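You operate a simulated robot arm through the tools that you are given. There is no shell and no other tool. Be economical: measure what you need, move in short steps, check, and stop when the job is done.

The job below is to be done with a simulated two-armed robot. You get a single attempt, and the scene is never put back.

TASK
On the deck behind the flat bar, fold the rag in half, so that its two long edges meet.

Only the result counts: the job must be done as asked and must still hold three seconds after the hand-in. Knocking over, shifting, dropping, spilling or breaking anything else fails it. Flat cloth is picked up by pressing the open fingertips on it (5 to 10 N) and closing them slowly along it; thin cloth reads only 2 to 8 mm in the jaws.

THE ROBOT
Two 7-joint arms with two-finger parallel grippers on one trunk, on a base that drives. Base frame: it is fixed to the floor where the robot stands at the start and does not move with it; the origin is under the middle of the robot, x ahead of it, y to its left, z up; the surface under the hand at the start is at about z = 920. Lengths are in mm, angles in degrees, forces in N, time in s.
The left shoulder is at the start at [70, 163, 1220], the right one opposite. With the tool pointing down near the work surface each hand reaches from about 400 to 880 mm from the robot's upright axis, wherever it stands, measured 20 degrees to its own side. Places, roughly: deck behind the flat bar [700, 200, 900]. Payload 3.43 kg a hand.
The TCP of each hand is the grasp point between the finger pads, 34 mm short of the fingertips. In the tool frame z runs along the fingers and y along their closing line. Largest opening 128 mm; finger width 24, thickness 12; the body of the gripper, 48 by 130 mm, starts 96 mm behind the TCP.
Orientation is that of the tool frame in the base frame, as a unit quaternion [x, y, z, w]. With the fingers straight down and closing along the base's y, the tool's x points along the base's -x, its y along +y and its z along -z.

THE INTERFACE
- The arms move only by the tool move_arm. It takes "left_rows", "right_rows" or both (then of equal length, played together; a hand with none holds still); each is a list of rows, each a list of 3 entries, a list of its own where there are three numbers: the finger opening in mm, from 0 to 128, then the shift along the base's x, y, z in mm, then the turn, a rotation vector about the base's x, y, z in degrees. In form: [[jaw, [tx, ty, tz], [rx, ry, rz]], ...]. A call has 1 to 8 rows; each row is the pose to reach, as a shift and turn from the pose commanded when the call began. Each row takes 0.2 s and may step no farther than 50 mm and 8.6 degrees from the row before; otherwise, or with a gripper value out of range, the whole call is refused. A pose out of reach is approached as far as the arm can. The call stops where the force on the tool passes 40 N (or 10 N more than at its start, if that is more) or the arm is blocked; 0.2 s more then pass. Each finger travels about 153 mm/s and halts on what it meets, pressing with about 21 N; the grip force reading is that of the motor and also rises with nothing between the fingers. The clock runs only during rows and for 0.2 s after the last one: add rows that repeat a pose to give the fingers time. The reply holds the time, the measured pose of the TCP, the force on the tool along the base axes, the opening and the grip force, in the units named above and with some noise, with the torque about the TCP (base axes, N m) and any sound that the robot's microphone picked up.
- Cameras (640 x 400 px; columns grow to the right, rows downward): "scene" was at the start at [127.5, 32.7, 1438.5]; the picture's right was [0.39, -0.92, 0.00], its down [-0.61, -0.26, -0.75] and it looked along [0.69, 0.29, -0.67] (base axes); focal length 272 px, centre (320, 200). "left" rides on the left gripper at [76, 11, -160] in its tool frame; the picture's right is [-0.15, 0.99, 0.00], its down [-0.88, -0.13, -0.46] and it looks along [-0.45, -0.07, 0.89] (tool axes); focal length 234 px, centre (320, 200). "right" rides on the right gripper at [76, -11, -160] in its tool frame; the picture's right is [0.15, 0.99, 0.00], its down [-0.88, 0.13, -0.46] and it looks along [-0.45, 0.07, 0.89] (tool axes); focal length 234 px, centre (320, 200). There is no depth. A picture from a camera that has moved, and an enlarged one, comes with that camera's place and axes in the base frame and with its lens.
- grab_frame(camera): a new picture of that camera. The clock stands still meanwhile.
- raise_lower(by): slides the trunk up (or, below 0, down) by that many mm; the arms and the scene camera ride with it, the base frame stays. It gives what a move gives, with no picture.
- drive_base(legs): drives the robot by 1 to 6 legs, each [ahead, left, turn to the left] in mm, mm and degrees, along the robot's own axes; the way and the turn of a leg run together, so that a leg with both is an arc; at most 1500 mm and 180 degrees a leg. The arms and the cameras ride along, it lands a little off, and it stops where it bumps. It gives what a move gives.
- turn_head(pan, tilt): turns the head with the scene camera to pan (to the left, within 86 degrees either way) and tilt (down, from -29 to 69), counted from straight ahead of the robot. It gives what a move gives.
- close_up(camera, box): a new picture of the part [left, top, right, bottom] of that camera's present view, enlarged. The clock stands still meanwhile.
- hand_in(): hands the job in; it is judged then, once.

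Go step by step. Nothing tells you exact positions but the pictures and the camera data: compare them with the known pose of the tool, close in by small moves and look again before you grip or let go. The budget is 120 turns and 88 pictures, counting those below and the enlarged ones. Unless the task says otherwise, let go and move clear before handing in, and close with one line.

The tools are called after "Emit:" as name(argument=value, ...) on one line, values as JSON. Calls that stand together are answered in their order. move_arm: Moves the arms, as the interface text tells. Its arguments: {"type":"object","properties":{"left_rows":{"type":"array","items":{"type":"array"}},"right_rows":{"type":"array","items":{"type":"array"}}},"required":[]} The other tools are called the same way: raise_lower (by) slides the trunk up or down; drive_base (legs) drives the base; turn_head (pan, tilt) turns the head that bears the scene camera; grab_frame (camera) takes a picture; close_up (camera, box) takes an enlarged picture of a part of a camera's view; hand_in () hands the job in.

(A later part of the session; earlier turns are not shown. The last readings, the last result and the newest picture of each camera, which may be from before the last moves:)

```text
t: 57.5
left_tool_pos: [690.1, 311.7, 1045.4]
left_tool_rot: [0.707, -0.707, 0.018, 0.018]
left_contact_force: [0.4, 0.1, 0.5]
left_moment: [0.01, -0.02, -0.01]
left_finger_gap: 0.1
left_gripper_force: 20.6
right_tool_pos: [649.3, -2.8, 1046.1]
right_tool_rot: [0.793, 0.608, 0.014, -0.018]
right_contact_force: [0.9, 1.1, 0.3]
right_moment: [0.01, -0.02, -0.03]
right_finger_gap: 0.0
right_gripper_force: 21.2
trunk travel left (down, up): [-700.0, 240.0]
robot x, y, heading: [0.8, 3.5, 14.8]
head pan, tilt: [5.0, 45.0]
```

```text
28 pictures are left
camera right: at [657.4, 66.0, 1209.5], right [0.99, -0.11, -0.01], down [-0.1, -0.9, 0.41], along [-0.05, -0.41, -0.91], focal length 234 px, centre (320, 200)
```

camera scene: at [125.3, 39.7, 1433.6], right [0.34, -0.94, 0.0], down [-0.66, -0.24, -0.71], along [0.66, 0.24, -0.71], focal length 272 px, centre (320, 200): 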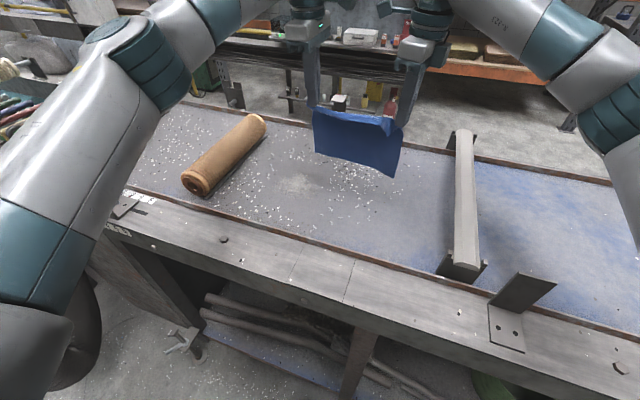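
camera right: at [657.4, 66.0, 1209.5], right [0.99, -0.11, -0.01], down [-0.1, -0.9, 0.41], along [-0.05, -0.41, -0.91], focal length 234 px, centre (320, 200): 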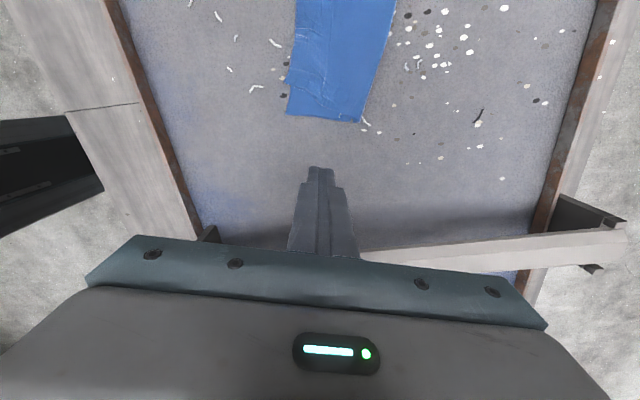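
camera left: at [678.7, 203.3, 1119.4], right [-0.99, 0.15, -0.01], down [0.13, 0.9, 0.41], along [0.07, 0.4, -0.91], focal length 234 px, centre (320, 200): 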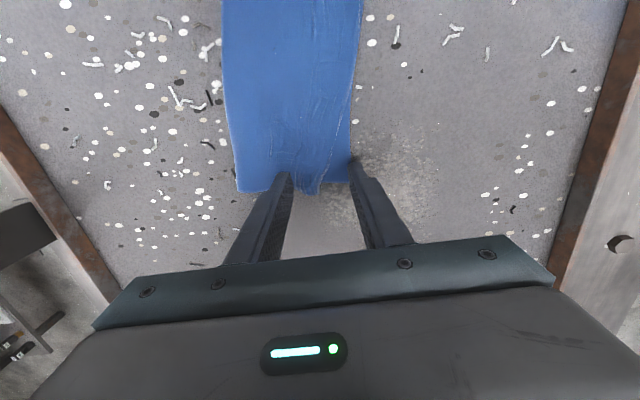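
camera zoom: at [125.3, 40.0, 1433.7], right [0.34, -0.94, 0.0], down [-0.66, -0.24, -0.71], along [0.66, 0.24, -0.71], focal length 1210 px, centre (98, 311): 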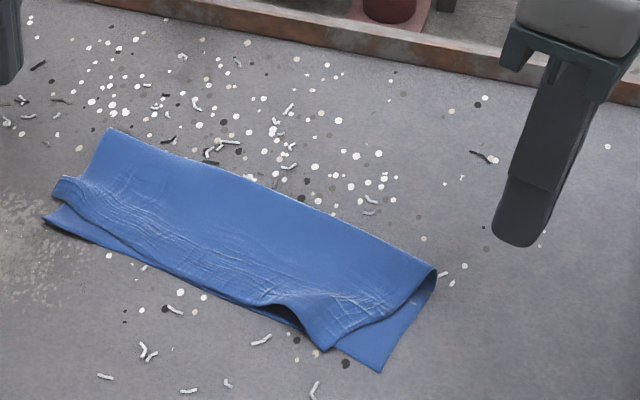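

Nearly there: the right top corner lies about 34 mm short along y, and the left top corner about 27 mm short along x. I'll smooth the right one first with closed fingers, pressing lightly and dragging outward.

Emit:
move_arm(right_rows=[[0, [0, 45, 0], [0, 0, 0]], [0, [-12, 93, 0], [0, 0, 0]], [0, [-12, 95, -40], [0, 0, 0]], [0, [-12, 95, -80], [0, 0, 0]], [0, [-12, 95, -86], [0, 0, 0]]])

Emit:
grab_frame(camera="right")

```text
t: 58.7
left_tool_pos: [690.2, 311.2, 1044.7]
left_tool_rot: [-0.707, 0.707, -0.019, -0.017]
left_contact_force: [-0.9, 0.4, 0.1]
left_moment: [-0.02, -0.01, -0.01]
left_finger_gap: 0.3
left_gripper_force: 21.1
right_tool_pos: [636.4, 92.8, 959.9]
right_tool_rot: [0.793, 0.608, 0.014, -0.019]
right_contact_force: [-0.3, 0.4, 0.6]
right_moment: [-0.02, 0.01, -0.01]
right_finger_gap: 0.0
right_gripper_force: 21.0
trunk travel left (down, up): [-700.0, 240.0]
robot x, y, heading: [-2.1, -0.7, 14.9]
head pan, tilt: [5.0, 45.0]
```

```text
27 pictures are left
camera right: at [644.5, 161.0, 1123.5], right [0.99, -0.11, -0.01], down [-0.1, -0.9, 0.41], along [-0.05, -0.41, -0.91], focal length 234 px, centre (320, 200)
```

right: 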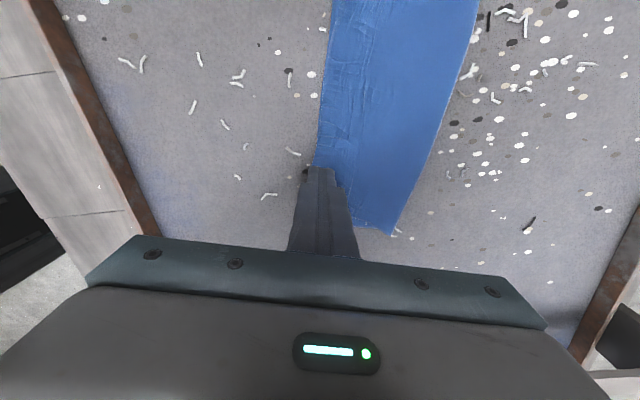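

Emit:
move_arm(right_rows=[[0, [12, 0, 2], [0, 0, 0]], [0, [12, 0, -1], [0, 0, 0]], [0, [12, 0, -2], [0, 0, 0]]])

```text
t: 59.5
left_tool_pos: [690.3, 311.9, 1045.5]
left_tool_rot: [-0.707, 0.707, -0.019, -0.017]
left_contact_force: [0.6, -0.2, -0.7]
left_moment: [0.01, 0.01, 0.0]
left_finger_gap: 0.0
left_gripper_force: 21.0
right_tool_pos: [649.0, 91.4, 957.9]
right_tool_rot: [0.793, 0.609, 0.015, -0.019]
right_contact_force: [-0.3, -0.2, 0.5]
right_moment: [0.01, -0.01, 0.02]
right_finger_gap: 0.1
right_gripper_force: 21.0
trunk travel left (down, up): [-700.0, 240.0]
robot x, y, heading: [0.8, -1.2, 15.1]
head pan, tilt: [5.0, 45.0]
```

Now I press a touch and drag outward by 30 mm.

Emit:
move_arm(right_rows=[[0, [0, 0, -1.5], [0, 0, 0]], [0, [0, -4, -1.8], [0, 0, 0]], [0, [0, -9, -1.8], [0, 0, 0]], [0, [-1, -14, -1.8], [0, 0, 0]], [0, [-2, -19, -1.8], [0, 0, 0]], [0, [-3, -24, -1.8], [0, 0, 0]], [0, [-4, -29, -1.8], [0, 0, 0]]])

Emit:
close_up(camera="scene", box=[310, 130, 430, 220])

Emit:
close_up(camera="right", box=[220, 40, 440, 240])

```text
t: 61.1
left_tool_pos: [689.7, 310.1, 1045.0]
left_tool_rot: [0.707, -0.707, 0.019, 0.017]
left_contact_force: [-0.4, 0.4, 0.0]
left_moment: [0.0, -0.01, -0.07]
left_finger_gap: 0.1
left_gripper_force: 20.8
right_tool_pos: [645.3, 62.5, 956.3]
right_tool_rot: [0.793, 0.608, 0.015, -0.019]
right_contact_force: [-0.2, 1.8, 7.9]
right_moment: [0.02, 0.01, 0.0]
right_finger_gap: 0.0
right_gripper_force: 20.9
trunk travel left (down, up): [-700.0, 240.0]
robot x, y, heading: [1.2, -2.1, 14.8]
head pan, tilt: [5.0, 45.0]
```

```text
4.44 times, centred on (370, 175) of scene
camera zoom: at [124.3, 40.3, 1433.8], right [0.34, -0.94, 0.0], down [-0.66, -0.24, -0.71], along [0.66, 0.24, -0.71], focal length 1210 px, centre (98, 311)
```

zoom: 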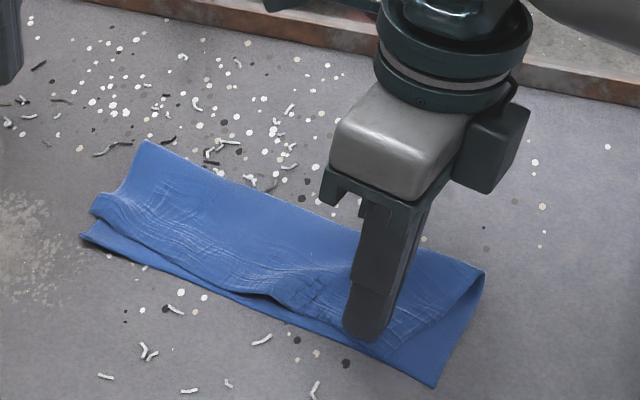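

```text
2.00 times, centred on (330, 140) of right
camera zoom: at [652.5, 131.2, 1120.8], right [0.99, -0.11, -0.01], down [-0.1, -0.9, 0.41], along [-0.05, -0.41, -0.91], focal length 468 px, centre (300, 320)
```

zoom: 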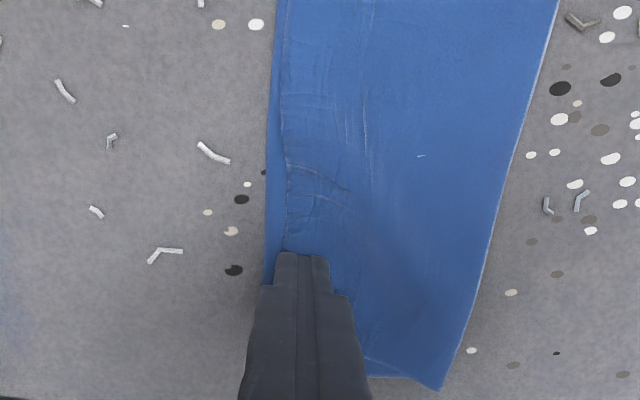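

Both layers moved together. I'll pin the stack with the closed left fingers near its left end, then drag only the top right corner.

Emit:
move_arm(left_rows=[[0, [15, -40, 0], [0, 0, 0]], [0, [30, -84, 0], [0, 0, 0]], [0, [30, -84, -40], [0, 0, 0]], [0, [30, -84, -80], [0, 0, 0]], [0, [30, -84, -88], [0, 0, 0]], [0, [30, -84, -91], [0, 0, 0]]], right_rows=[[0, [0, 0, 6], [0, 0, 0]], [0, [0, 0, 30], [0, 0, 0]], [0, [0, 0, 40], [0, 0, 0]], [0, [0, 0, 40], [0, 0, 0]], [0, [0, 0, 40], [0, 0, 0]], [0, [0, 0, 40], [0, 0, 0]]])

Emit:
close_up(camera="scene", box=[310, 130, 430, 220])

Emit:
close_up(camera="right", box=[220, 40, 440, 240])

```text
t: 62.5
left_tool_pos: [720.1, 226.7, 956.8]
left_tool_rot: [-0.706, 0.707, -0.02, -0.016]
left_contact_force: [2.8, -0.7, 11.4]
left_moment: [0.05, -0.11, -0.04]
left_finger_gap: 0.2
left_gripper_force: 21.0
right_tool_pos: [643.8, 60.9, 997.5]
right_tool_rot: [0.793, 0.608, 0.015, -0.019]
right_contact_force: [-0.2, -0.6, 0.0]
right_moment: [0.03, -0.01, 0.02]
right_finger_gap: 0.0
right_gripper_force: 21.2
trunk travel left (down, up): [-700.0, 240.0]
robot x, y, heading: [0.9, 4.8, 15.0]
head pan, tilt: [5.0, 45.0]
```

```text
4.44 times, centred on (370, 175) of scene
camera zoom: at [124.2, 39.7, 1434.0], right [0.34, -0.94, 0.0], down [-0.66, -0.24, -0.71], along [0.66, 0.24, -0.71], focal length 1210 px, centre (98, 311)
```

zoom: 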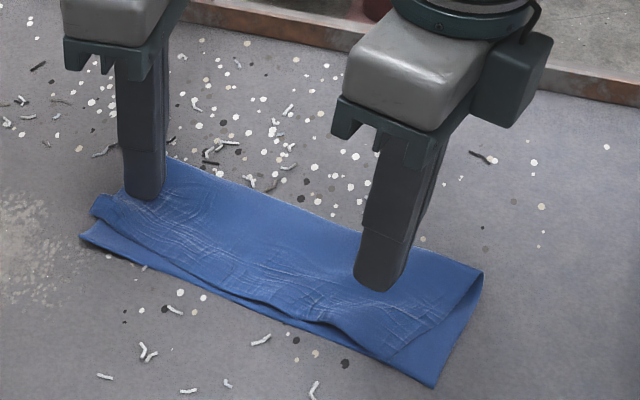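

```text
2.00 times, centred on (330, 140) of right
camera zoom: at [652.2, 130.1, 1161.1], right [0.99, -0.11, -0.01], down [-0.1, -0.9, 0.41], along [-0.05, -0.41, -0.91], focal length 468 px, centre (300, 320)
```

zoom: 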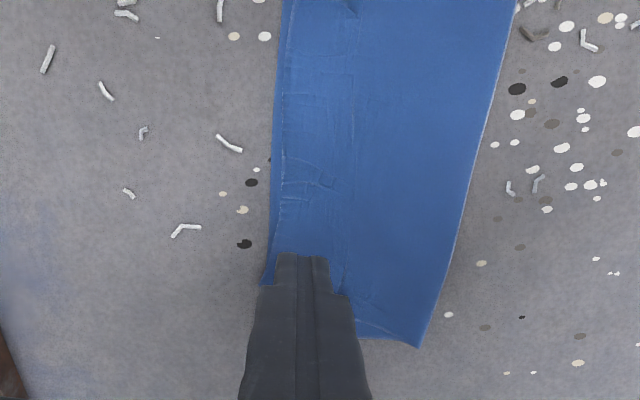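

Already better; the right top corner now lacks about 25 mm. With the left pinning, I press at the corner and drag outward.

Emit:
move_arm(left_rows=[[0, [0, 0, -0.8], [0, 0, 0]], [0, [0, 0, -0.8], [0, 0, 0]], [0, [0, 0, -0.8], [0, 0, 0]], [0, [0, 0, -0.8], [0, 0, 0]], [0, [0, 0, -0.8], [0, 0, 0]], [0, [0, 0, -0.8], [0, 0, 0]], [0, [0, 0, -0.8], [0, 0, 0]], [0, [0, 0, -0.8], [0, 0, 0]]], right_rows=[[0, [-2, -5, -30], [0, 0, 0]], [0, [-2, -5, -39], [0, 0, 0]], [0, [-2, -5, -41], [0, 0, 0]], [0, [-4, -11, -41.3], [0, 0, 0]], [0, [-6, -17, -41.3], [0, 0, 0]], [0, [-8, -23, -41.3], [0, 0, 0]], [0, [-10, -29, -41.3], [0, 0, 0]], [0, [-10, -29, -20], [0, 0, 0]]])

Emit:
close_up(camera="scene", box=[310, 130, 430, 220])

```text
t: 64.3
left_tool_pos: [720.0, 225.7, 957.2]
left_tool_rot: [-0.707, 0.707, -0.019, -0.016]
left_contact_force: [4.9, -0.5, 28.0]
left_moment: [0.22, -0.19, -0.08]
left_finger_gap: 0.1
left_gripper_force: 21.3
right_tool_pos: [633.3, 31.9, 978.4]
right_tool_rot: [0.793, 0.609, 0.015, -0.018]
right_contact_force: [0.5, 0.2, -0.2]
right_moment: [-0.02, 0.02, 0.01]
right_finger_gap: 0.0
right_gripper_force: 21.0
trunk travel left (down, up): [-700.0, 240.0]
robot x, y, heading: [0.0, -3.1, 15.1]
head pan, tilt: [5.0, 45.0]
```

```text
4.44 times, centred on (370, 175) of scene
camera zoom: at [122.1, 39.4, 1434.0], right [0.34, -0.94, 0.0], down [-0.66, -0.24, -0.71], along [0.67, 0.24, -0.71], focal length 1210 px, centre (98, 311)
```

zoom: 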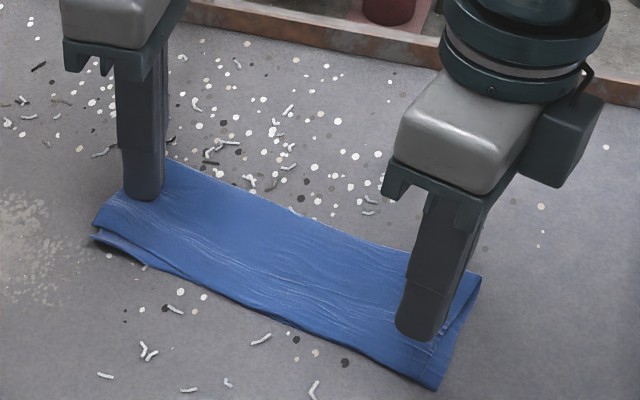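

The right corner now meets. I lift both to see the left side.

Emit:
move_arm(left_rows=[[0, [0, 0, 15], [0, 0, 0]], [0, [0, 15, 40], [0, 0, 0]], [0, [0, 40, 70], [0, 0, 0]]], right_rows=[[0, [0, 0, 20], [0, 0, 0]], [0, [0, -20, 40], [0, 0, 0]], [0, [0, -40, 60], [0, 0, 0]]])

Emit:
close_up(camera="scene", box=[310, 140, 420, 215])

Emit:
close_up(camera="left", box=[210, 0, 450, 200])

```text
t: 65.1
left_tool_pos: [720.8, 267.5, 1023.4]
left_tool_rot: [-0.706, 0.707, -0.018, -0.018]
left_contact_force: [0.1, 0.6, -0.5]
left_moment: [-0.02, -0.01, 0.01]
left_finger_gap: 0.0
left_gripper_force: 21.1
right_tool_pos: [634.9, -7.6, 1037.6]
right_tool_rot: [0.793, 0.609, 0.015, -0.018]
right_contact_force: [0.1, -0.2, 0.4]
right_moment: [0.0, -0.02, 0.03]
right_finger_gap: 0.1
right_gripper_force: 20.7
trunk travel left (down, up): [-700.0, 240.0]
robot x, y, heading: [2.4, -3.6, 15.3]
head pan, tilt: [5.0, 45.0]
```

```text
5.33 times, centred on (365, 178) of scene
camera zoom: at [124.4, 40.4, 1433.6], right [0.34, -0.94, 0.0], down [-0.66, -0.24, -0.71], along [0.66, 0.24, -0.71], focal length 1452 px, centre (80, 320)
```

zoom: 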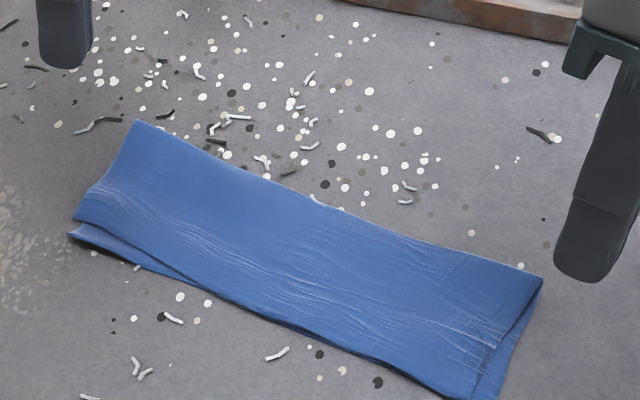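

```text
2.00 times, centred on (330, 100) of left
camera zoom: at [708.6, 199.7, 1187.3], right [-0.99, 0.15, -0.01], down [0.13, 0.9, 0.41], along [0.07, 0.4, -0.91], focal length 468 px, centre (300, 400)
```

zoom: 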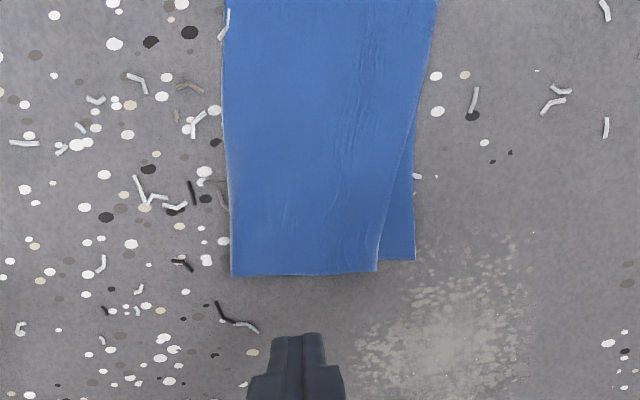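

Very close: only the left top corner lacks about 20 mm. I use the opening trick there: place both left fingertips on the top layer, then open so the near finger drags the edge toward me while the far one holds.

Emit:
move_arm(left_rows=[[24, [-10, -20, 0], [0, 0, 0]], [24, [-21, -38, 0], [0, 0, 0]], [24, [-21, -38, -35], [0, 0, 0]], [24, [-21, -38, -62], [0, 0, 0]], [24, [-21, -38, -65], [0, 0, 0]]])

Emit:
close_up(camera="left", box=[210, 0, 450, 200])

```text
t: 66.3
left_tool_pos: [699.4, 229.4, 958.7]
left_tool_rot: [0.707, -0.707, 0.018, 0.017]
left_contact_force: [0.1, -0.4, -0.1]
left_moment: [-0.02, 0.03, -0.04]
left_finger_gap: 23.8
left_gripper_force: 0.1
right_tool_pos: [634.5, -7.2, 1035.9]
right_tool_rot: [0.793, 0.609, 0.014, -0.019]
right_contact_force: [0.1, 0.7, 0.2]
right_moment: [-0.02, 0.03, 0.0]
right_finger_gap: 0.1
right_gripper_force: 20.9
trunk travel left (down, up): [-700.0, 240.0]
robot x, y, heading: [-0.4, 0.8, 14.9]
head pan, tilt: [5.0, 45.0]
```

```text
2.00 times, centred on (330, 100) of left
camera zoom: at [687.6, 161.9, 1121.5], right [-0.99, 0.15, -0.01], down [0.13, 0.9, 0.41], along [0.07, 0.41, -0.91], focal length 468 px, centre (300, 400)
```

zoom: 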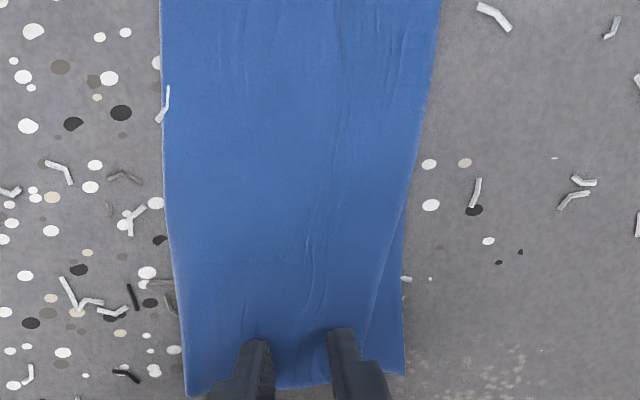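

Well placed. I press lightly and open with a backward shift.

Emit:
move_arm(left_rows=[[24, [0, 0, -2], [0, 0, 0]], [24, [0, 0, -3], [0, 0, 0]], [29, [-2.5, 0, -3], [0, 0, 0]], [34, [-5, 0, -3], [0, 0, 0]], [39, [-7.5, 0, -3], [0, 0, 0]], [44, [-10, 0, -3], [0, 0, 0]], [48, [-12, 0, -3], [0, 0, 0]]])

Emit:
close_up(camera="left", box=[210, 0, 450, 200])

```text
t: 67.9
left_tool_pos: [686.0, 228.6, 956.9]
left_tool_rot: [0.707, -0.707, 0.02, 0.016]
left_contact_force: [0.3, -0.2, 11.3]
left_moment: [0.07, -0.24, 0.0]
left_finger_gap: 47.0
left_gripper_force: 0.0
right_tool_pos: [633.5, -7.5, 1037.3]
right_tool_rot: [0.793, 0.609, 0.015, -0.019]
right_contact_force: [-0.4, -0.5, -0.6]
right_moment: [0.03, -0.02, -0.01]
right_finger_gap: 0.0
right_gripper_force: 21.2
trunk travel left (down, up): [-700.0, 240.0]
robot x, y, heading: [1.0, 2.4, 15.3]
head pan, tilt: [5.0, 45.0]
```

```text
2.00 times, centred on (330, 100) of left
camera zoom: at [674.8, 160.9, 1119.8], right [-0.99, 0.15, -0.01], down [0.13, 0.9, 0.41], along [0.07, 0.41, -0.91], focal length 468 px, centre (300, 400)
```

zoom: 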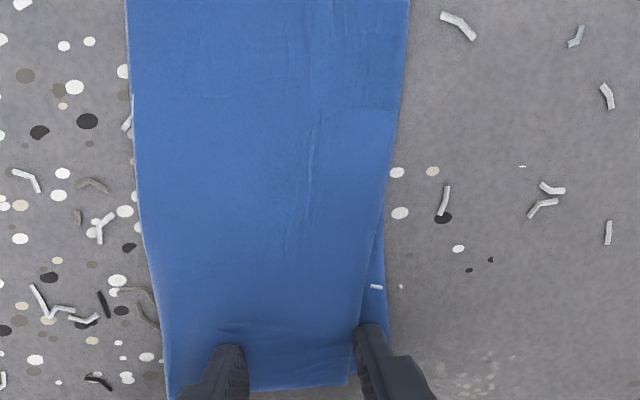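

Emit:
move_arm(left_rows=[[47, [0, 0, 8], [0, 0, 0]], [47, [0, 10, 35], [0, 0, 0]], [47, [0, 40, 66], [0, 0, 0]]])

Emit:
close_up(camera="left", box=[210, 0, 450, 200])

Emit:
close_up(camera="scene", box=[310, 140, 420, 215])

```text
t: 68.7
left_tool_pos: [686.9, 270.2, 1022.1]
left_tool_rot: [-0.707, 0.707, -0.019, -0.017]
left_contact_force: [-0.4, 0.1, 0.9]
left_moment: [-0.02, -0.01, 0.04]
left_finger_gap: 46.8
left_gripper_force: 0.1
right_tool_pos: [634.8, -5.4, 1035.4]
right_tool_rot: [0.793, 0.609, 0.013, -0.018]
right_contact_force: [-0.6, -0.3, -0.5]
right_moment: [-0.05, -0.03, 0.03]
right_finger_gap: 0.0
right_gripper_force: 21.3
trunk travel left (down, up): [-700.0, 240.0]
robot x, y, heading: [4.7, -2.5, 15.1]
head pan, tilt: [5.0, 45.0]
```

```text
2.00 times, centred on (330, 100) of left
camera zoom: at [674.3, 203.1, 1185.1], right [-0.99, 0.15, -0.01], down [0.13, 0.9, 0.41], along [0.07, 0.4, -0.91], focal length 468 px, centre (300, 400)
```

zoom: 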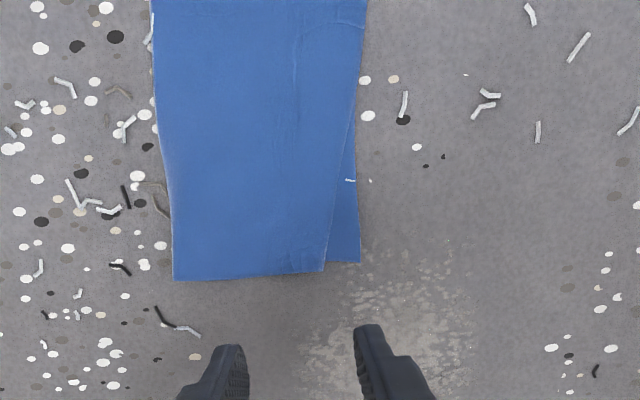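

```text
5.33 times, centred on (365, 178) of scene
camera zoom: at [124.5, 41.8, 1433.6], right [0.34, -0.94, 0.0], down [-0.66, -0.24, -0.71], along [0.66, 0.24, -0.71], focal length 1452 px, centre (80, 320)
```

zoom: 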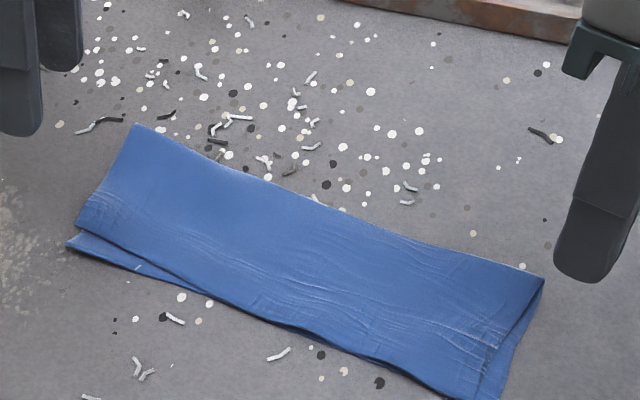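

The layers shifted together there, so the left corner is still about 20 mm short. I check the right corner closely.

Emit:
close_up(camera="scene", box=[360, 170, 420, 230])

```text
6.67 times, centred on (390, 200) of scene
camera zoom: at [124.5, 41.8, 1433.6], right [0.34, -0.94, 0.0], down [-0.66, -0.24, -0.71], along [0.66, 0.24, -0.71], focal length 1816 px, centre (-147, 200)
```

zoom: 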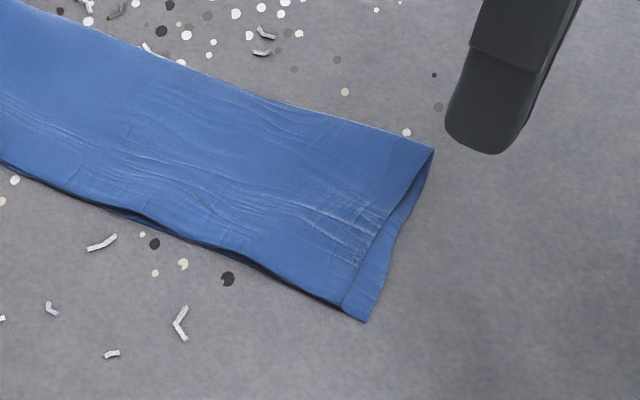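

The right end is good (within about 12 mm). To close the left gap I'll anchor the top layer with the far finger, and use the near finger on the exposed strip of the bottom layer to slide it in under the top edge.

Emit:
move_arm(left_rows=[[70, [5, -20, 0], [0, 0, 0]], [70, [10, -42, 0], [0, 0, 0]], [70, [10, -42, -35], [0, 0, 0]], [70, [10, -42, -60], [0, 0, 0]], [70, [10, -42, -63], [0, 0, 0]]])

Emit:
close_up(camera="left", box=[210, 0, 450, 200])

```text
t: 69.9
left_tool_pos: [696.2, 227.0, 958.2]
left_tool_rot: [-0.706, 0.707, -0.019, -0.018]
left_contact_force: [0.2, 0.7, 0.4]
left_moment: [0.0, -0.01, 0.0]
left_finger_gap: 69.9
left_gripper_force: 0.0
right_tool_pos: [634.9, -6.1, 1036.1]
right_tool_rot: [0.793, 0.608, 0.015, -0.019]
right_contact_force: [-0.7, 0.5, 0.5]
right_moment: [0.0, 0.03, 0.04]
right_finger_gap: 0.0
right_gripper_force: 20.9
trunk travel left (down, up): [-700.0, 240.0]
robot x, y, heading: [3.1, 1.0, 15.0]
head pan, tilt: [5.0, 45.0]
```

```text
2.00 times, centred on (330, 100) of left
camera zoom: at [685.0, 160.1, 1121.7], right [-0.99, 0.15, -0.01], down [0.13, 0.9, 0.41], along [0.07, 0.41, -0.91], focal length 468 px, centre (300, 400)
```

zoom: 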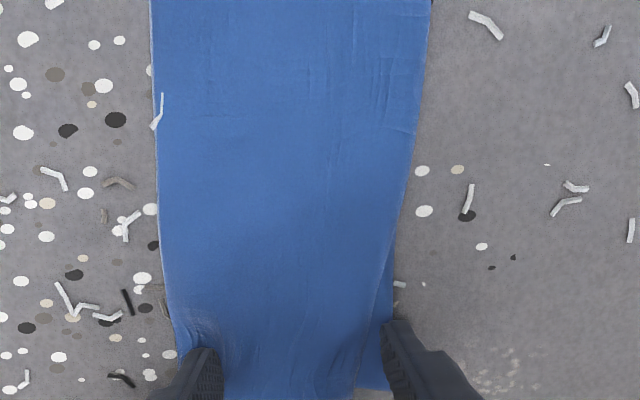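

Emit:
move_arm(left_rows=[[70, [0, 0, -2], [0, 0, 0]], [70, [0, 0, -2.6], [0, 0, 0]], [67, [1.5, 0, -2.6], [0, 0, 0]], [64, [3, 0, -2.6], [0, 0, 0]], [61, [4.5, 0, -2.6], [0, 0, 0]], [58, [6, 0, -2.6], [0, 0, 0]], [58, [6, 0, 10], [0, 0, 0]], [58, [6, 30, 50], [0, 0, 0]]])

Emit:
close_up(camera="left", box=[210, 0, 450, 200])

```text
t: 71.7
left_tool_pos: [701.7, 259.8, 1008.3]
left_tool_rot: [0.707, -0.707, 0.019, 0.017]
left_contact_force: [-0.1, 1.4, 0.4]
left_moment: [-0.03, -0.04, -0.01]
left_finger_gap: 57.9
left_gripper_force: 0.1
right_tool_pos: [632.6, -5.0, 1037.1]
right_tool_rot: [0.793, 0.609, 0.015, -0.018]
right_contact_force: [-1.0, -0.8, 0.4]
right_moment: [-0.04, -0.05, 0.02]
right_finger_gap: 0.0
right_gripper_force: 21.3
trunk travel left (down, up): [-700.0, 240.0]
robot x, y, heading: [-0.6, -1.0, 15.0]
head pan, tilt: [5.0, 45.0]
```

```text
2.00 times, centred on (330, 100) of left
camera zoom: at [689.8, 191.4, 1171.8], right [-0.99, 0.15, -0.01], down [0.13, 0.9, 0.41], along [0.07, 0.4, -0.91], focal length 468 px, centre (300, 400)
```

zoom: 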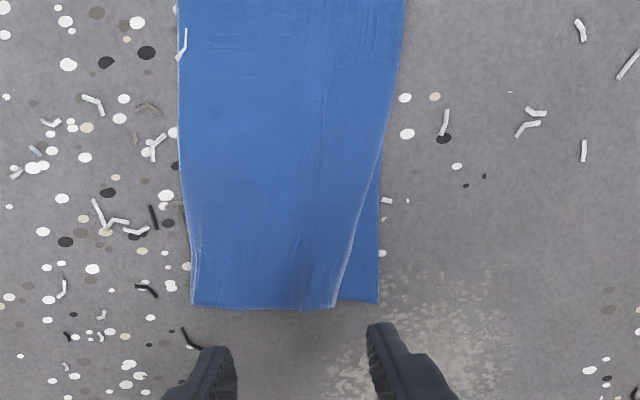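

No gain there, as the top edge got pushed too. I'll instead pinch just the top layer at that corner, closing along y, and draw it toward me. First I turn the left wrist back.

Emit:
move_arm(left_rows=[[30, [0, 0, 20], [0, 0, -8.5]], [30, [0, 0, 30], [0, 0, -17]], [30, [0, 0, 30], [0, 0, -25.5]], [30, [0, 0, 30], [0, 0, -34]], [30, [0, 0, 30], [0, 0, -42.5]], [30, [0, 0, 30], [0, 0, -51]], [30, [0, 0, 30], [0, 0, -59.5]], [30, [0, 0, 30], [0, 0, -68]]])

Emit:
move_arm(left_rows=[[30, [0, -10, 0], [0, 0, -8.5]], [30, [-5, -25, 0], [0, 0, -15]], [30, [-10, -40, 0], [2, 0, -15]], [30, [-14, -45, -10], [2, 0, -15]]])

Emit:
grab_frame(camera="left")

```text
t: 73.5
left_tool_pos: [703.5, 257.8, 1039.1]
left_tool_rot: [-0.189, 0.982, -0.006, -0.025]
left_contact_force: [0.5, 0.3, -0.1]
left_moment: [-0.03, -0.01, 0.03]
left_finger_gap: 30.0
left_gripper_force: 0.0
right_tool_pos: [635.0, -6.4, 1036.7]
right_tool_rot: [0.794, 0.608, 0.014, -0.017]
right_contact_force: [-0.3, -1.0, -0.5]
right_moment: [-0.02, -0.01, 0.01]
right_finger_gap: 0.1
right_gripper_force: 20.5
trunk travel left (down, up): [-700.0, 240.0]
robot x, y, heading: [-0.8, -0.5, 15.1]
head pan, tilt: [5.0, 45.0]
```

```text
t: 74.5
left_tool_pos: [689.9, 213.2, 1029.1]
left_tool_rot: [-0.061, 0.998, 0.015, -0.021]
left_contact_force: [0.6, -0.2, -1.0]
left_moment: [0.0, 0.01, -0.01]
left_finger_gap: 30.0
left_gripper_force: 0.1
right_tool_pos: [635.2, -6.2, 1036.6]
right_tool_rot: [0.793, 0.608, 0.014, -0.019]
right_contact_force: [-0.2, -0.1, 0.5]
right_moment: [-0.04, 0.05, 0.02]
right_finger_gap: 0.0
right_gripper_force: 21.1
trunk travel left (down, up): [-700.0, 240.0]
robot x, y, heading: [-2.9, -1.0, 15.0]
head pan, tilt: [5.0, 45.0]
```

```text
12 pictures are left
camera left: at [620.4, 210.5, 1191.6], right [0.03, 1.0, 0.03], down [0.91, -0.03, 0.41], along [0.41, 0.01, -0.91], focal length 234 px, centre (320, 200)
```

left: 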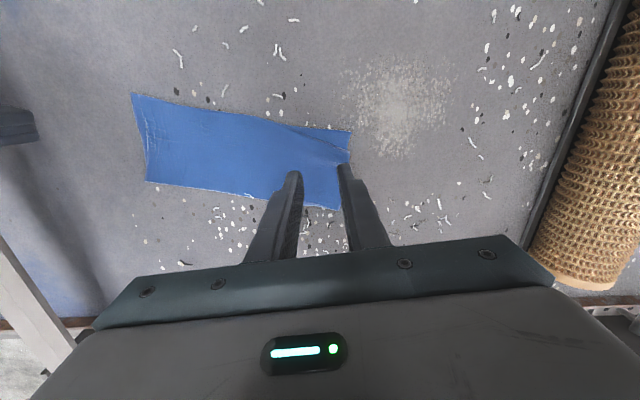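

Emit:
move_arm(left_rows=[[30, [6, 4, -20], [-0.7, -1.2, 0]], [30, [12, 7, -50], [-1.5, -2.5, 0]], [30, [12, 7, -68], [-1.5, -2.5, 0]]])

Emit:
close_up(camera="left", box=[200, 50, 420, 210])

```text
t: 75.3
left_tool_pos: [702.1, 219.5, 960.8]
left_tool_rot: [-0.061, 0.998, 0.0, -0.001]
left_contact_force: [0.7, 0.3, 0.0]
left_moment: [0.02, 0.0, 0.02]
left_finger_gap: 30.1
left_gripper_force: 0.1
right_tool_pos: [635.8, -7.1, 1034.9]
right_tool_rot: [0.793, 0.609, 0.014, -0.019]
right_contact_force: [0.0, 0.1, -0.2]
right_moment: [0.02, 0.02, 0.01]
right_finger_gap: 0.1
right_gripper_force: 20.5
trunk travel left (down, up): [-700.0, 240.0]
robot x, y, heading: [1.5, -0.7, 15.0]
head pan, tilt: [5.0, 45.0]
```

```text
2.50 times, centred on (310, 130) of left
camera zoom: at [624.9, 221.1, 1120.1], right [0.02, 1.0, 0.0], down [0.89, -0.02, 0.45], along [0.45, -0.01, -0.89], focal length 585 px, centre (345, 375)
```

zoom: 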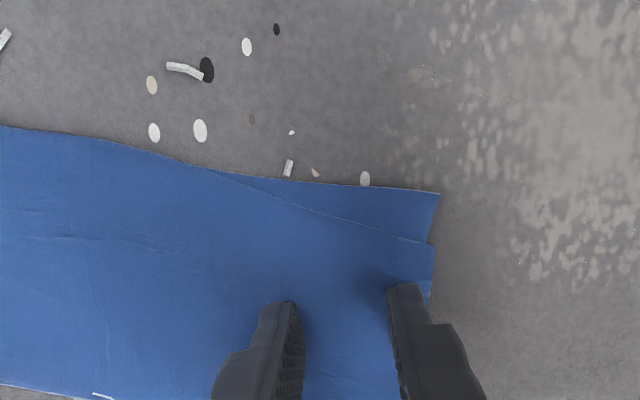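

The view is clear: both fingertips are on the top layer, the gap is about 20 mm. I nudge nearer to the edge, press lightly and close slowly.

Emit:
move_arm(left_rows=[[30, [-6, -1, 0], [0, 0, 0]], [30, [-6, -1, -3], [0, 0, 0]], [30, [-6, -1, -4.5], [0, 0, 0]], [30, [-6, -1, -4.5], [0, 0, 0]]])

```text
t: 76.3
left_tool_pos: [694.6, 218.7, 956.1]
left_tool_rot: [-0.062, 0.998, 0.001, -0.001]
left_contact_force: [0.2, 1.6, 5.1]
left_moment: [0.08, 0.02, 0.01]
left_finger_gap: 30.2
left_gripper_force: 0.8
right_tool_pos: [635.7, -7.2, 1036.5]
right_tool_rot: [0.793, 0.609, 0.014, -0.018]
right_contact_force: [-0.3, -0.3, 0.8]
right_moment: [-0.02, 0.04, -0.01]
right_finger_gap: 0.0
right_gripper_force: 21.2
trunk travel left (down, up): [-700.0, 240.0]
robot x, y, heading: [1.3, -0.8, 15.1]
head pan, tilt: [5.0, 45.0]
```

Emit:
move_arm(left_rows=[[26, [0, 0, 0], [0, 0, 0]], [22, [0, 0, 0], [0, 0, 0]], [18, [0, 0, 0], [0, 0, 0]], [14, [0, 0, 0], [0, 0, 0]], [10, [0, 0, 0], [0, 0, 0]], [6, [0, 0, 0], [0, 0, 0]], [2, [0, 0, 0], [0, 0, 0]], [0, [0, 0, 0], [0, 0, 0]]])

Emit:
close_up(camera="left", box=[200, 50, 420, 210])

```text
t: 78.1
left_tool_pos: [695.0, 218.4, 957.0]
left_tool_rot: [-0.062, 0.998, 0.0, -0.001]
left_contact_force: [0.8, 0.5, 5.8]
left_moment: [0.03, -0.01, 0.03]
left_finger_gap: 8.3
left_gripper_force: 20.9
right_tool_pos: [634.6, -7.8, 1036.5]
right_tool_rot: [0.793, 0.608, 0.015, -0.019]
right_contact_force: [0.7, -0.2, -0.7]
right_moment: [-0.01, 0.0, 0.01]
right_finger_gap: 0.2
right_gripper_force: 21.1
trunk travel left (down, up): [-700.0, 240.0]
robot x, y, heading: [-1.9, -1.3, 14.9]
head pan, tilt: [5.0, 45.0]
```

```text
2.50 times, centred on (310, 130) of left
camera zoom: at [618.3, 220.1, 1116.4], right [0.02, 1.0, 0.0], down [0.89, -0.02, 0.45], along [0.45, -0.01, -0.89], focal length 585 px, centre (345, 375)
```

zoom: 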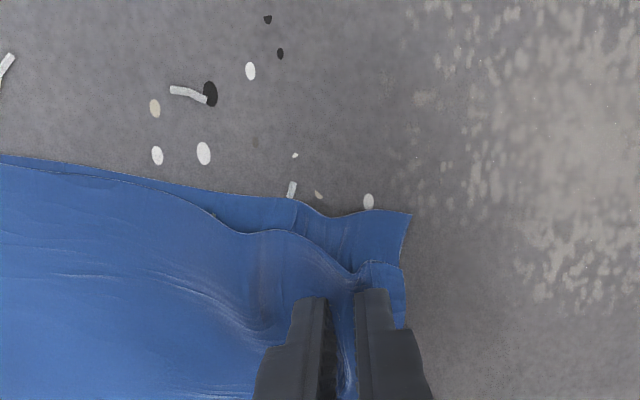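

Emit:
move_arm(left_rows=[[0, [0, 0, 4], [0, 0, 0]], [0, [0, 0, 8], [0, 0, 0]], [0, [0, 0, 12], [0, 0, 0]], [0, [0, 0, 12], [0, 0, 0]]])

Emit:
close_up(camera="left", box=[200, 50, 420, 210])

```text
t: 79.1
left_tool_pos: [695.4, 218.8, 967.6]
left_tool_rot: [-0.062, 0.998, 0.0, 0.0]
left_contact_force: [0.3, -0.3, -0.9]
left_moment: [0.0, 0.01, -0.03]
left_finger_gap: 6.7
left_gripper_force: 20.4
right_tool_pos: [634.4, -6.8, 1036.1]
right_tool_rot: [0.793, 0.608, 0.014, -0.018]
right_contact_force: [-0.3, -0.1, -0.6]
right_moment: [0.01, 0.0, -0.01]
right_finger_gap: 0.0
right_gripper_force: 21.2
trunk travel left (down, up): [-700.0, 240.0]
robot x, y, heading: [-2.8, -1.2, 15.2]
head pan, tilt: [5.0, 45.0]
```

```text
2.50 times, centred on (310, 130) of left
camera zoom: at [619.0, 220.1, 1127.8], right [0.02, 1.0, 0.0], down [0.89, -0.02, 0.45], along [0.45, -0.01, -0.89], focal length 585 px, centre (345, 375)
```

zoom: 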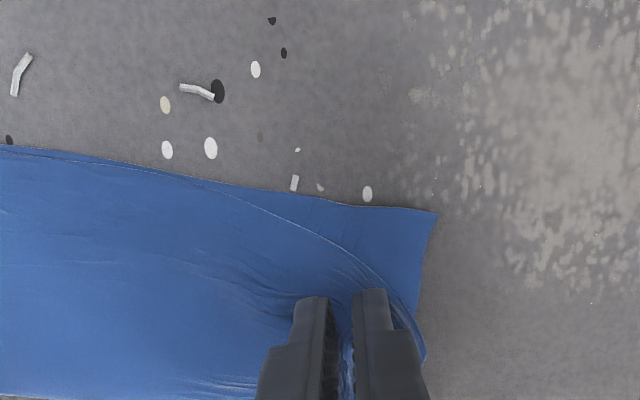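

Only the top layer is held and the bottom corner lies flat. I draw it 22 mm toward me, lower, and open to spread it out.

Emit:
move_arm(left_rows=[[0, [-8, 1, 2], [0, 0, 0]], [0, [-16, 2, 2], [0, 0, 0]], [0, [-23, 3, 0], [0, 0, 0]], [0, [-23, 3, -5], [0, 0, 0]], [0, [-23, 3, -8], [0, 0, 0]]])

Emit:
close_up(camera="left", box=[200, 50, 420, 210])

```text
t: 80.3
left_tool_pos: [673.1, 220.1, 960.5]
left_tool_rot: [-0.061, 0.998, 0.0, -0.001]
left_contact_force: [-0.3, -0.5, 0.4]
left_moment: [0.06, 0.02, 0.01]
left_finger_gap: 7.0
left_gripper_force: 21.1
right_tool_pos: [634.6, -6.3, 1036.0]
right_tool_rot: [0.793, 0.608, 0.014, -0.019]
right_contact_force: [-1.2, -0.2, -0.1]
right_moment: [0.0, 0.0, -0.03]
right_finger_gap: 0.1
right_gripper_force: 21.1
trunk travel left (down, up): [-700.0, 240.0]
robot x, y, heading: [1.0, -1.3, 15.3]
head pan, tilt: [5.0, 45.0]
```

```text
2.50 times, centred on (310, 130) of left
camera zoom: at [596.2, 222.8, 1120.0], right [0.02, 1.0, 0.0], down [0.89, -0.02, 0.45], along [0.45, -0.01, -0.89], focal length 585 px, centre (345, 375)
```

zoom: 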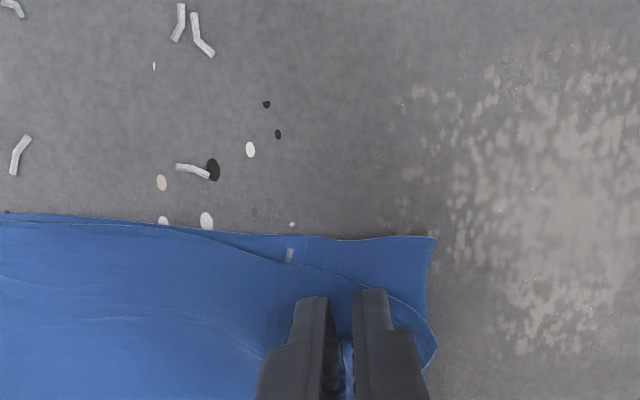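

The bottom was dragged along partly. I'll pin the right part with the right hand, then lift the held corner higher and lay it down toward me in an arc, so only the top moves.

Emit:
move_arm(right_rows=[[0, [8, 35, 0], [0, 0, 0]], [0, [15, 67, -20], [0, 0, 0]], [0, [15, 67, -60], [0, 0, 0]], [0, [15, 67, -76], [0, 0, 0]], [0, [15, 67, -81], [0, 0, 0]], [0, [15, 67, -82], [0, 0, 0]]], left_rows=[[0, [3, 0, 10], [0, 0, 0]], [0, [6, 0, 20], [0, 0, 0]], [0, [10, 0, 32], [0, 0, 0]], [0, [14, 0, 42], [0, 0, 0]], [0, [14, 0, 42], [0, 0, 0]], [0, [14, 0, 42], [0, 0, 0]]])

Emit:
move_arm(left_rows=[[0, [-6, 0, -4], [0, 0, 0]], [0, [-14, 1, -11], [0, 0, 0]], [0, [-20, 2, -20], [0, 0, 0]], [0, [-25, 3, -29], [0, 0, 0]], [0, [-28, 3, -37], [0, 0, 0]], [0, [-29, 3, -42], [0, 0, 0]]])

Emit:
close_up(camera="left", box=[200, 50, 420, 210])

```text
t: 81.7
left_tool_pos: [685.8, 220.6, 1001.7]
left_tool_rot: [-0.062, 0.998, 0.0, -0.001]
left_contact_force: [-1.3, 0.4, 0.5]
left_moment: [0.0, -0.01, 0.0]
left_finger_gap: 7.2
left_gripper_force: 21.0
right_tool_pos: [649.4, 61.2, 957.4]
right_tool_rot: [0.793, 0.608, 0.018, -0.018]
right_contact_force: [2.1, -0.2, 17.4]
right_moment: [-0.15, -0.08, 0.03]
right_finger_gap: 0.0
right_gripper_force: 21.0
trunk travel left (down, up): [-700.0, 240.0]
robot x, y, heading: [0.9, 2.4, 15.0]
head pan, tilt: [5.0, 45.0]
```

```text
t: 83.1
left_tool_pos: [655.3, 224.8, 961.8]
left_tool_rot: [-0.061, 0.998, -0.001, 0.0]
left_contact_force: [-1.0, -1.4, -0.2]
left_moment: [0.06, -0.01, 0.01]
left_finger_gap: 7.2
left_gripper_force: 21.5
right_tool_pos: [649.3, 61.1, 957.1]
right_tool_rot: [0.793, 0.608, 0.015, -0.018]
right_contact_force: [7.8, 1.1, 31.3]
right_moment: [-0.21, -0.21, 0.05]
right_finger_gap: 0.0
right_gripper_force: 20.7
trunk travel left (down, up): [-700.0, 240.0]
robot x, y, heading: [-1.3, 2.8, 15.0]
head pan, tilt: [5.0, 45.0]
```

```text
2.50 times, centred on (310, 130) of left
camera zoom: at [579.0, 225.8, 1121.3], right [0.02, 1.0, 0.0], down [0.89, -0.02, 0.46], along [0.46, -0.01, -0.89], focal length 585 px, centre (345, 375)
```

zoom: 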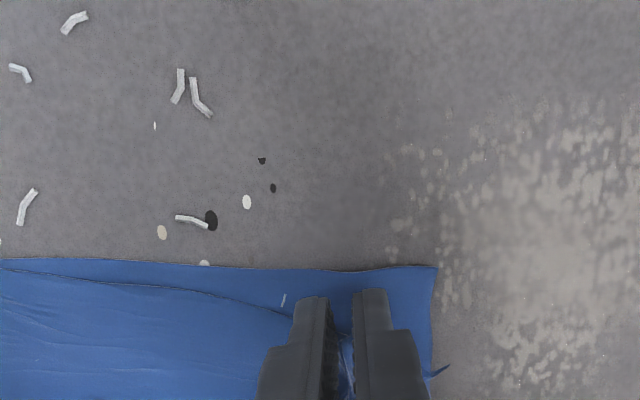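

The bottom now stays put. I repeat the arc for another 15 mm, then lower it onto the layer.

Emit:
move_arm(left_rows=[[0, [2, 0, 12], [0, 0, 0]], [0, [3, 0, 25], [0, 0, 0]], [0, [-4, 1, 28], [0, 0, 0]], [0, [-10, 2, 22], [0, 0, 0]], [0, [-14, 3, 13], [0, 0, 0]], [0, [-16, 3, 4], [0, 0, 0]], [0, [-16, 3, -2], [0, 0, 0]]])

Emit:
close_up(camera="left", box=[200, 50, 420, 210])

```text
t: 84.7
left_tool_pos: [639.9, 226.8, 958.4]
left_tool_rot: [-0.061, 0.998, 0.0, 0.0]
left_contact_force: [-0.5, -0.5, 2.0]
left_moment: [0.02, 0.0, -0.01]
left_finger_gap: 6.8
left_gripper_force: 21.0
right_tool_pos: [648.5, 60.6, 956.8]
right_tool_rot: [0.793, 0.609, 0.017, -0.018]
right_contact_force: [7.9, 2.6, 31.0]
right_moment: [-0.21, -0.18, 0.07]
right_finger_gap: 0.2
right_gripper_force: 21.1
trunk travel left (down, up): [-700.0, 240.0]
robot x, y, heading: [2.2, -0.8, 15.1]
head pan, tilt: [5.0, 45.0]
```

```text
2.50 times, centred on (310, 130) of left
camera zoom: at [563.1, 229.0, 1119.3], right [0.02, 1.0, 0.0], down [0.89, -0.02, 0.46], along [0.46, -0.01, -0.89], focal length 585 px, centre (345, 375)
```

zoom: 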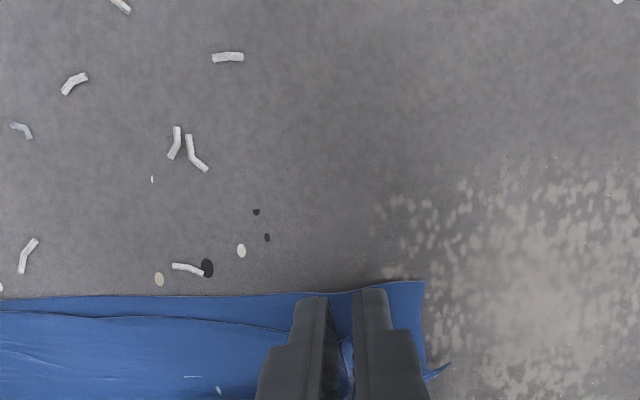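

I open slowly with light pressure to spread the corner, then lift off both hands.

Emit:
move_arm(left_rows=[[4, [0, 0, -1], [0, 0, 0]], [12, [0, 0, -2], [0, 0, 0]], [20, [0, 0, -2.5], [0, 0, 0]], [28, [0, 0, -2.5], [0, 0, 0]], [36, [0, 0, -2.5], [0, 0, 0]], [36, [0, 0, 10], [0, 0, 0]], [36, [-20, 0, 45], [0, 0, 0]], [36, [-60, 0, 75], [0, 0, 0]]], right_rows=[[0, [0, 0, 0], [0, 0, 0]], [0, [0, 0, 0], [0, 0, 0]], [0, [0, 0, 0], [0, 0, 0]], [0, [0, 0, 0], [0, 0, 0]], [0, [0, 0, 0], [0, 0, 0]], [0, [0, 0, 10], [0, 0, 0]], [0, [0, -30, 45], [0, 0, 0]], [0, [0, -70, 75], [0, 0, 0]]])

Emit:
grab_frame(camera="left")

```text
t: 86.5
left_tool_pos: [579.1, 226.2, 1034.7]
left_tool_rot: [-0.061, 0.998, 0.001, -0.001]
left_contact_force: [0.1, -0.1, -0.4]
left_moment: [0.03, -0.03, -0.04]
left_finger_gap: 36.3
left_gripper_force: 0.1
right_tool_pos: [647.3, -11.3, 1029.7]
right_tool_rot: [0.792, 0.61, 0.015, -0.019]
right_contact_force: [-0.3, 0.2, 0.1]
right_moment: [-0.01, -0.03, -0.02]
right_finger_gap: 0.0
right_gripper_force: 20.6
trunk travel left (down, up): [-700.0, 240.0]
robot x, y, heading: [-3.5, 0.6, 15.1]
head pan, tilt: [5.0, 45.0]
```

```text
5 pictures are left
camera left: at [501.8, 227.5, 1195.2], right [0.02, 1.0, 0.0], down [0.89, -0.02, 0.46], along [0.46, -0.01, -0.89], focal length 234 px, centre (320, 200)
```

left: 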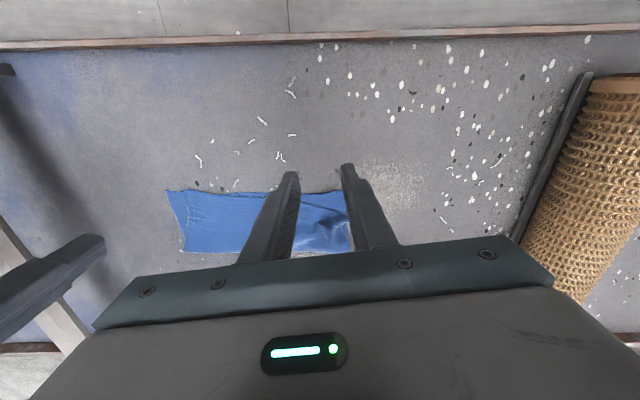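

Emit:
move_arm(left_rows=[[36, [0, 10, 40], [0, 0, 0]], [36, [0, 50, 60], [0, 0, 0]], [36, [0, 95, 60], [0, 0, 0]], [36, [0, 130, 60], [0, 0, 0]]])

Emit:
close_up(camera="scene", box=[310, 140, 430, 230])

```text
t: 87.5
left_tool_pos: [581.8, 356.8, 1093.1]
left_tool_rot: [-0.061, 0.998, 0.0, -0.001]
left_contact_force: [-0.7, 0.8, -0.4]
left_moment: [-0.03, 0.02, 0.0]
left_finger_gap: 36.0
left_gripper_force: 0.1
right_tool_pos: [649.6, -8.9, 1028.5]
right_tool_rot: [0.793, 0.608, 0.013, -0.019]
right_contact_force: [-0.1, 0.0, -0.5]
right_moment: [0.0, 0.0, 0.01]
right_finger_gap: 0.0
right_gripper_force: 21.4
trunk travel left (down, up): [-700.0, 240.0]
robot x, y, heading: [2.9, 1.2, 15.2]
head pan, tilt: [5.0, 45.0]
```

```text
4.44 times, centred on (370, 185) of scene
camera zoom: at [124.2, 41.0, 1433.8], right [0.34, -0.94, 0.0], down [-0.66, -0.24, -0.71], along [0.66, 0.24, -0.71], focal length 1210 px, centre (98, 267)
```

zoom: 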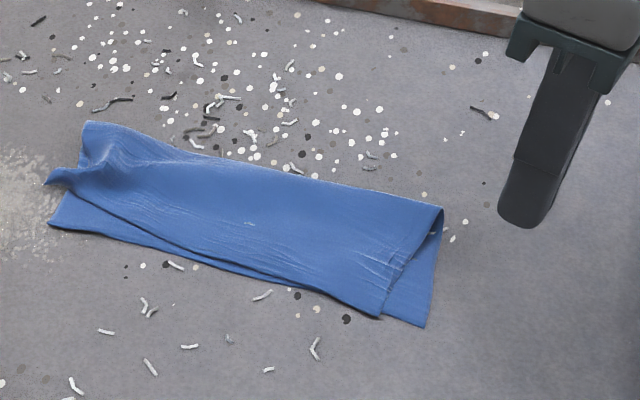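

Several small offsets remain: the left top corner about 23 mm short in x, the right one about 26 mm in y. I turn the left wrist back to close along x and go above the left corner.

Emit:
move_arm(left_rows=[[40, [20, -10, 0], [0, 0, 8.5]], [48, [40, -20, 0], [0, 0, 17]], [48, [60, -30, 0], [0, 0, 25.5]], [48, [80, -45, 0], [0, 0, 34]], [48, [100, -60, 0], [0, 0, 42.5]], [48, [106, -80, 0], [0, 0, 51]], [48, [106, -100, 0], [0, 0, 59.5]], [48, [106, -117, 0], [0, 0, 68]]])

Emit:
move_arm(left_rows=[[48, [0, 0, 0], [0, 0, 8]], [48, [0, 0, -20], [0, 0, 15]], [48, [0, 0, -60], [-1, 0, 15]], [48, [0, 0, -100], [-1.5, 0, 15]], [48, [0, 0, -125], [-1.5, 0, 15]]])

Emit:
close_up(camera="left", box=[210, 0, 450, 200])

```text
t: 89.3
left_tool_pos: [687.3, 239.4, 1093.4]
left_tool_rot: [-0.61, 0.792, 0.0, -0.001]
left_contact_force: [-0.1, 0.1, -0.6]
left_moment: [0.02, 0.02, 0.0]
left_finger_gap: 47.9
left_gripper_force: 0.0
right_tool_pos: [650.7, -9.9, 1028.6]
right_tool_rot: [0.793, 0.608, 0.015, -0.019]
right_contact_force: [0.4, -0.3, -0.2]
right_moment: [0.01, 0.03, 0.01]
right_finger_gap: 0.0
right_gripper_force: 21.1
trunk travel left (down, up): [-700.0, 240.0]
robot x, y, heading: [-1.7, 2.9, 15.2]
head pan, tilt: [5.0, 45.0]
```

```text
t: 90.5
left_tool_pos: [688.4, 239.3, 967.7]
left_tool_rot: [0.708, -0.706, 0.011, 0.009]
left_contact_force: [-0.1, -0.2, 0.0]
left_moment: [0.01, 0.01, -0.04]
left_finger_gap: 48.1
left_gripper_force: 0.1
right_tool_pos: [649.6, -8.5, 1028.6]
right_tool_rot: [0.793, 0.609, 0.013, -0.018]
right_contact_force: [-0.1, 0.1, 0.0]
right_moment: [-0.01, 0.0, 0.01]
right_finger_gap: 0.0
right_gripper_force: 21.3
trunk travel left (down, up): [-700.0, 240.0]
robot x, y, heading: [-0.5, -3.6, 15.1]
head pan, tilt: [5.0, 45.0]
```

```text
2.00 times, centred on (330, 100) of left
camera zoom: at [675.3, 168.5, 1128.7], right [-0.99, 0.15, -0.01], down [0.13, 0.89, 0.43], along [0.07, 0.43, -0.9], focal length 468 px, centre (300, 400)
```

zoom: 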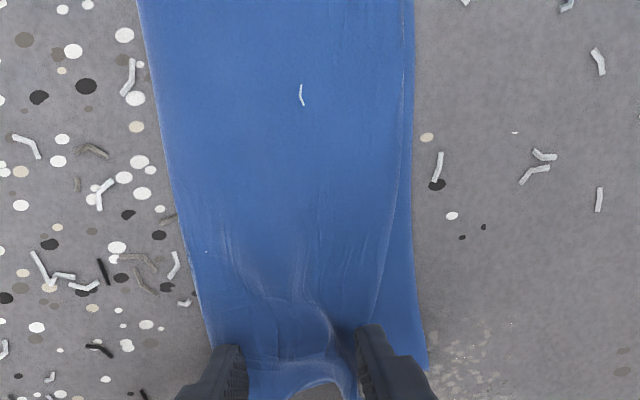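

Slack sits between the fingers, as wanted. I shift a little so that the near finger lands on the top layer, press, and open toward me.

Emit:
move_arm(left_rows=[[40, [9, 0, 0], [0, 0, 0]], [40, [9, 0, -6], [0, 0, 0]], [40, [9, 0, -10.5], [0, 0, 0]], [40, [9, 0, -12], [0, 0, 0]]])

```text
t: 91.5
left_tool_pos: [696.6, 240.0, 956.6]
left_tool_rot: [-0.707, 0.707, -0.011, -0.009]
left_contact_force: [-0.3, 0.0, 4.4]
left_moment: [0.08, 0.05, -0.02]
left_finger_gap: 39.8
left_gripper_force: 0.1
right_tool_pos: [649.7, -9.3, 1029.9]
right_tool_rot: [0.793, 0.609, 0.015, -0.019]
right_contact_force: [-0.1, -0.9, 0.1]
right_moment: [0.03, 0.0, -0.04]
right_finger_gap: 0.1
right_gripper_force: 20.8
trunk travel left (down, up): [-700.0, 240.0]
robot x, y, heading: [-3.4, -3.4, 15.3]
head pan, tilt: [5.0, 45.0]
```

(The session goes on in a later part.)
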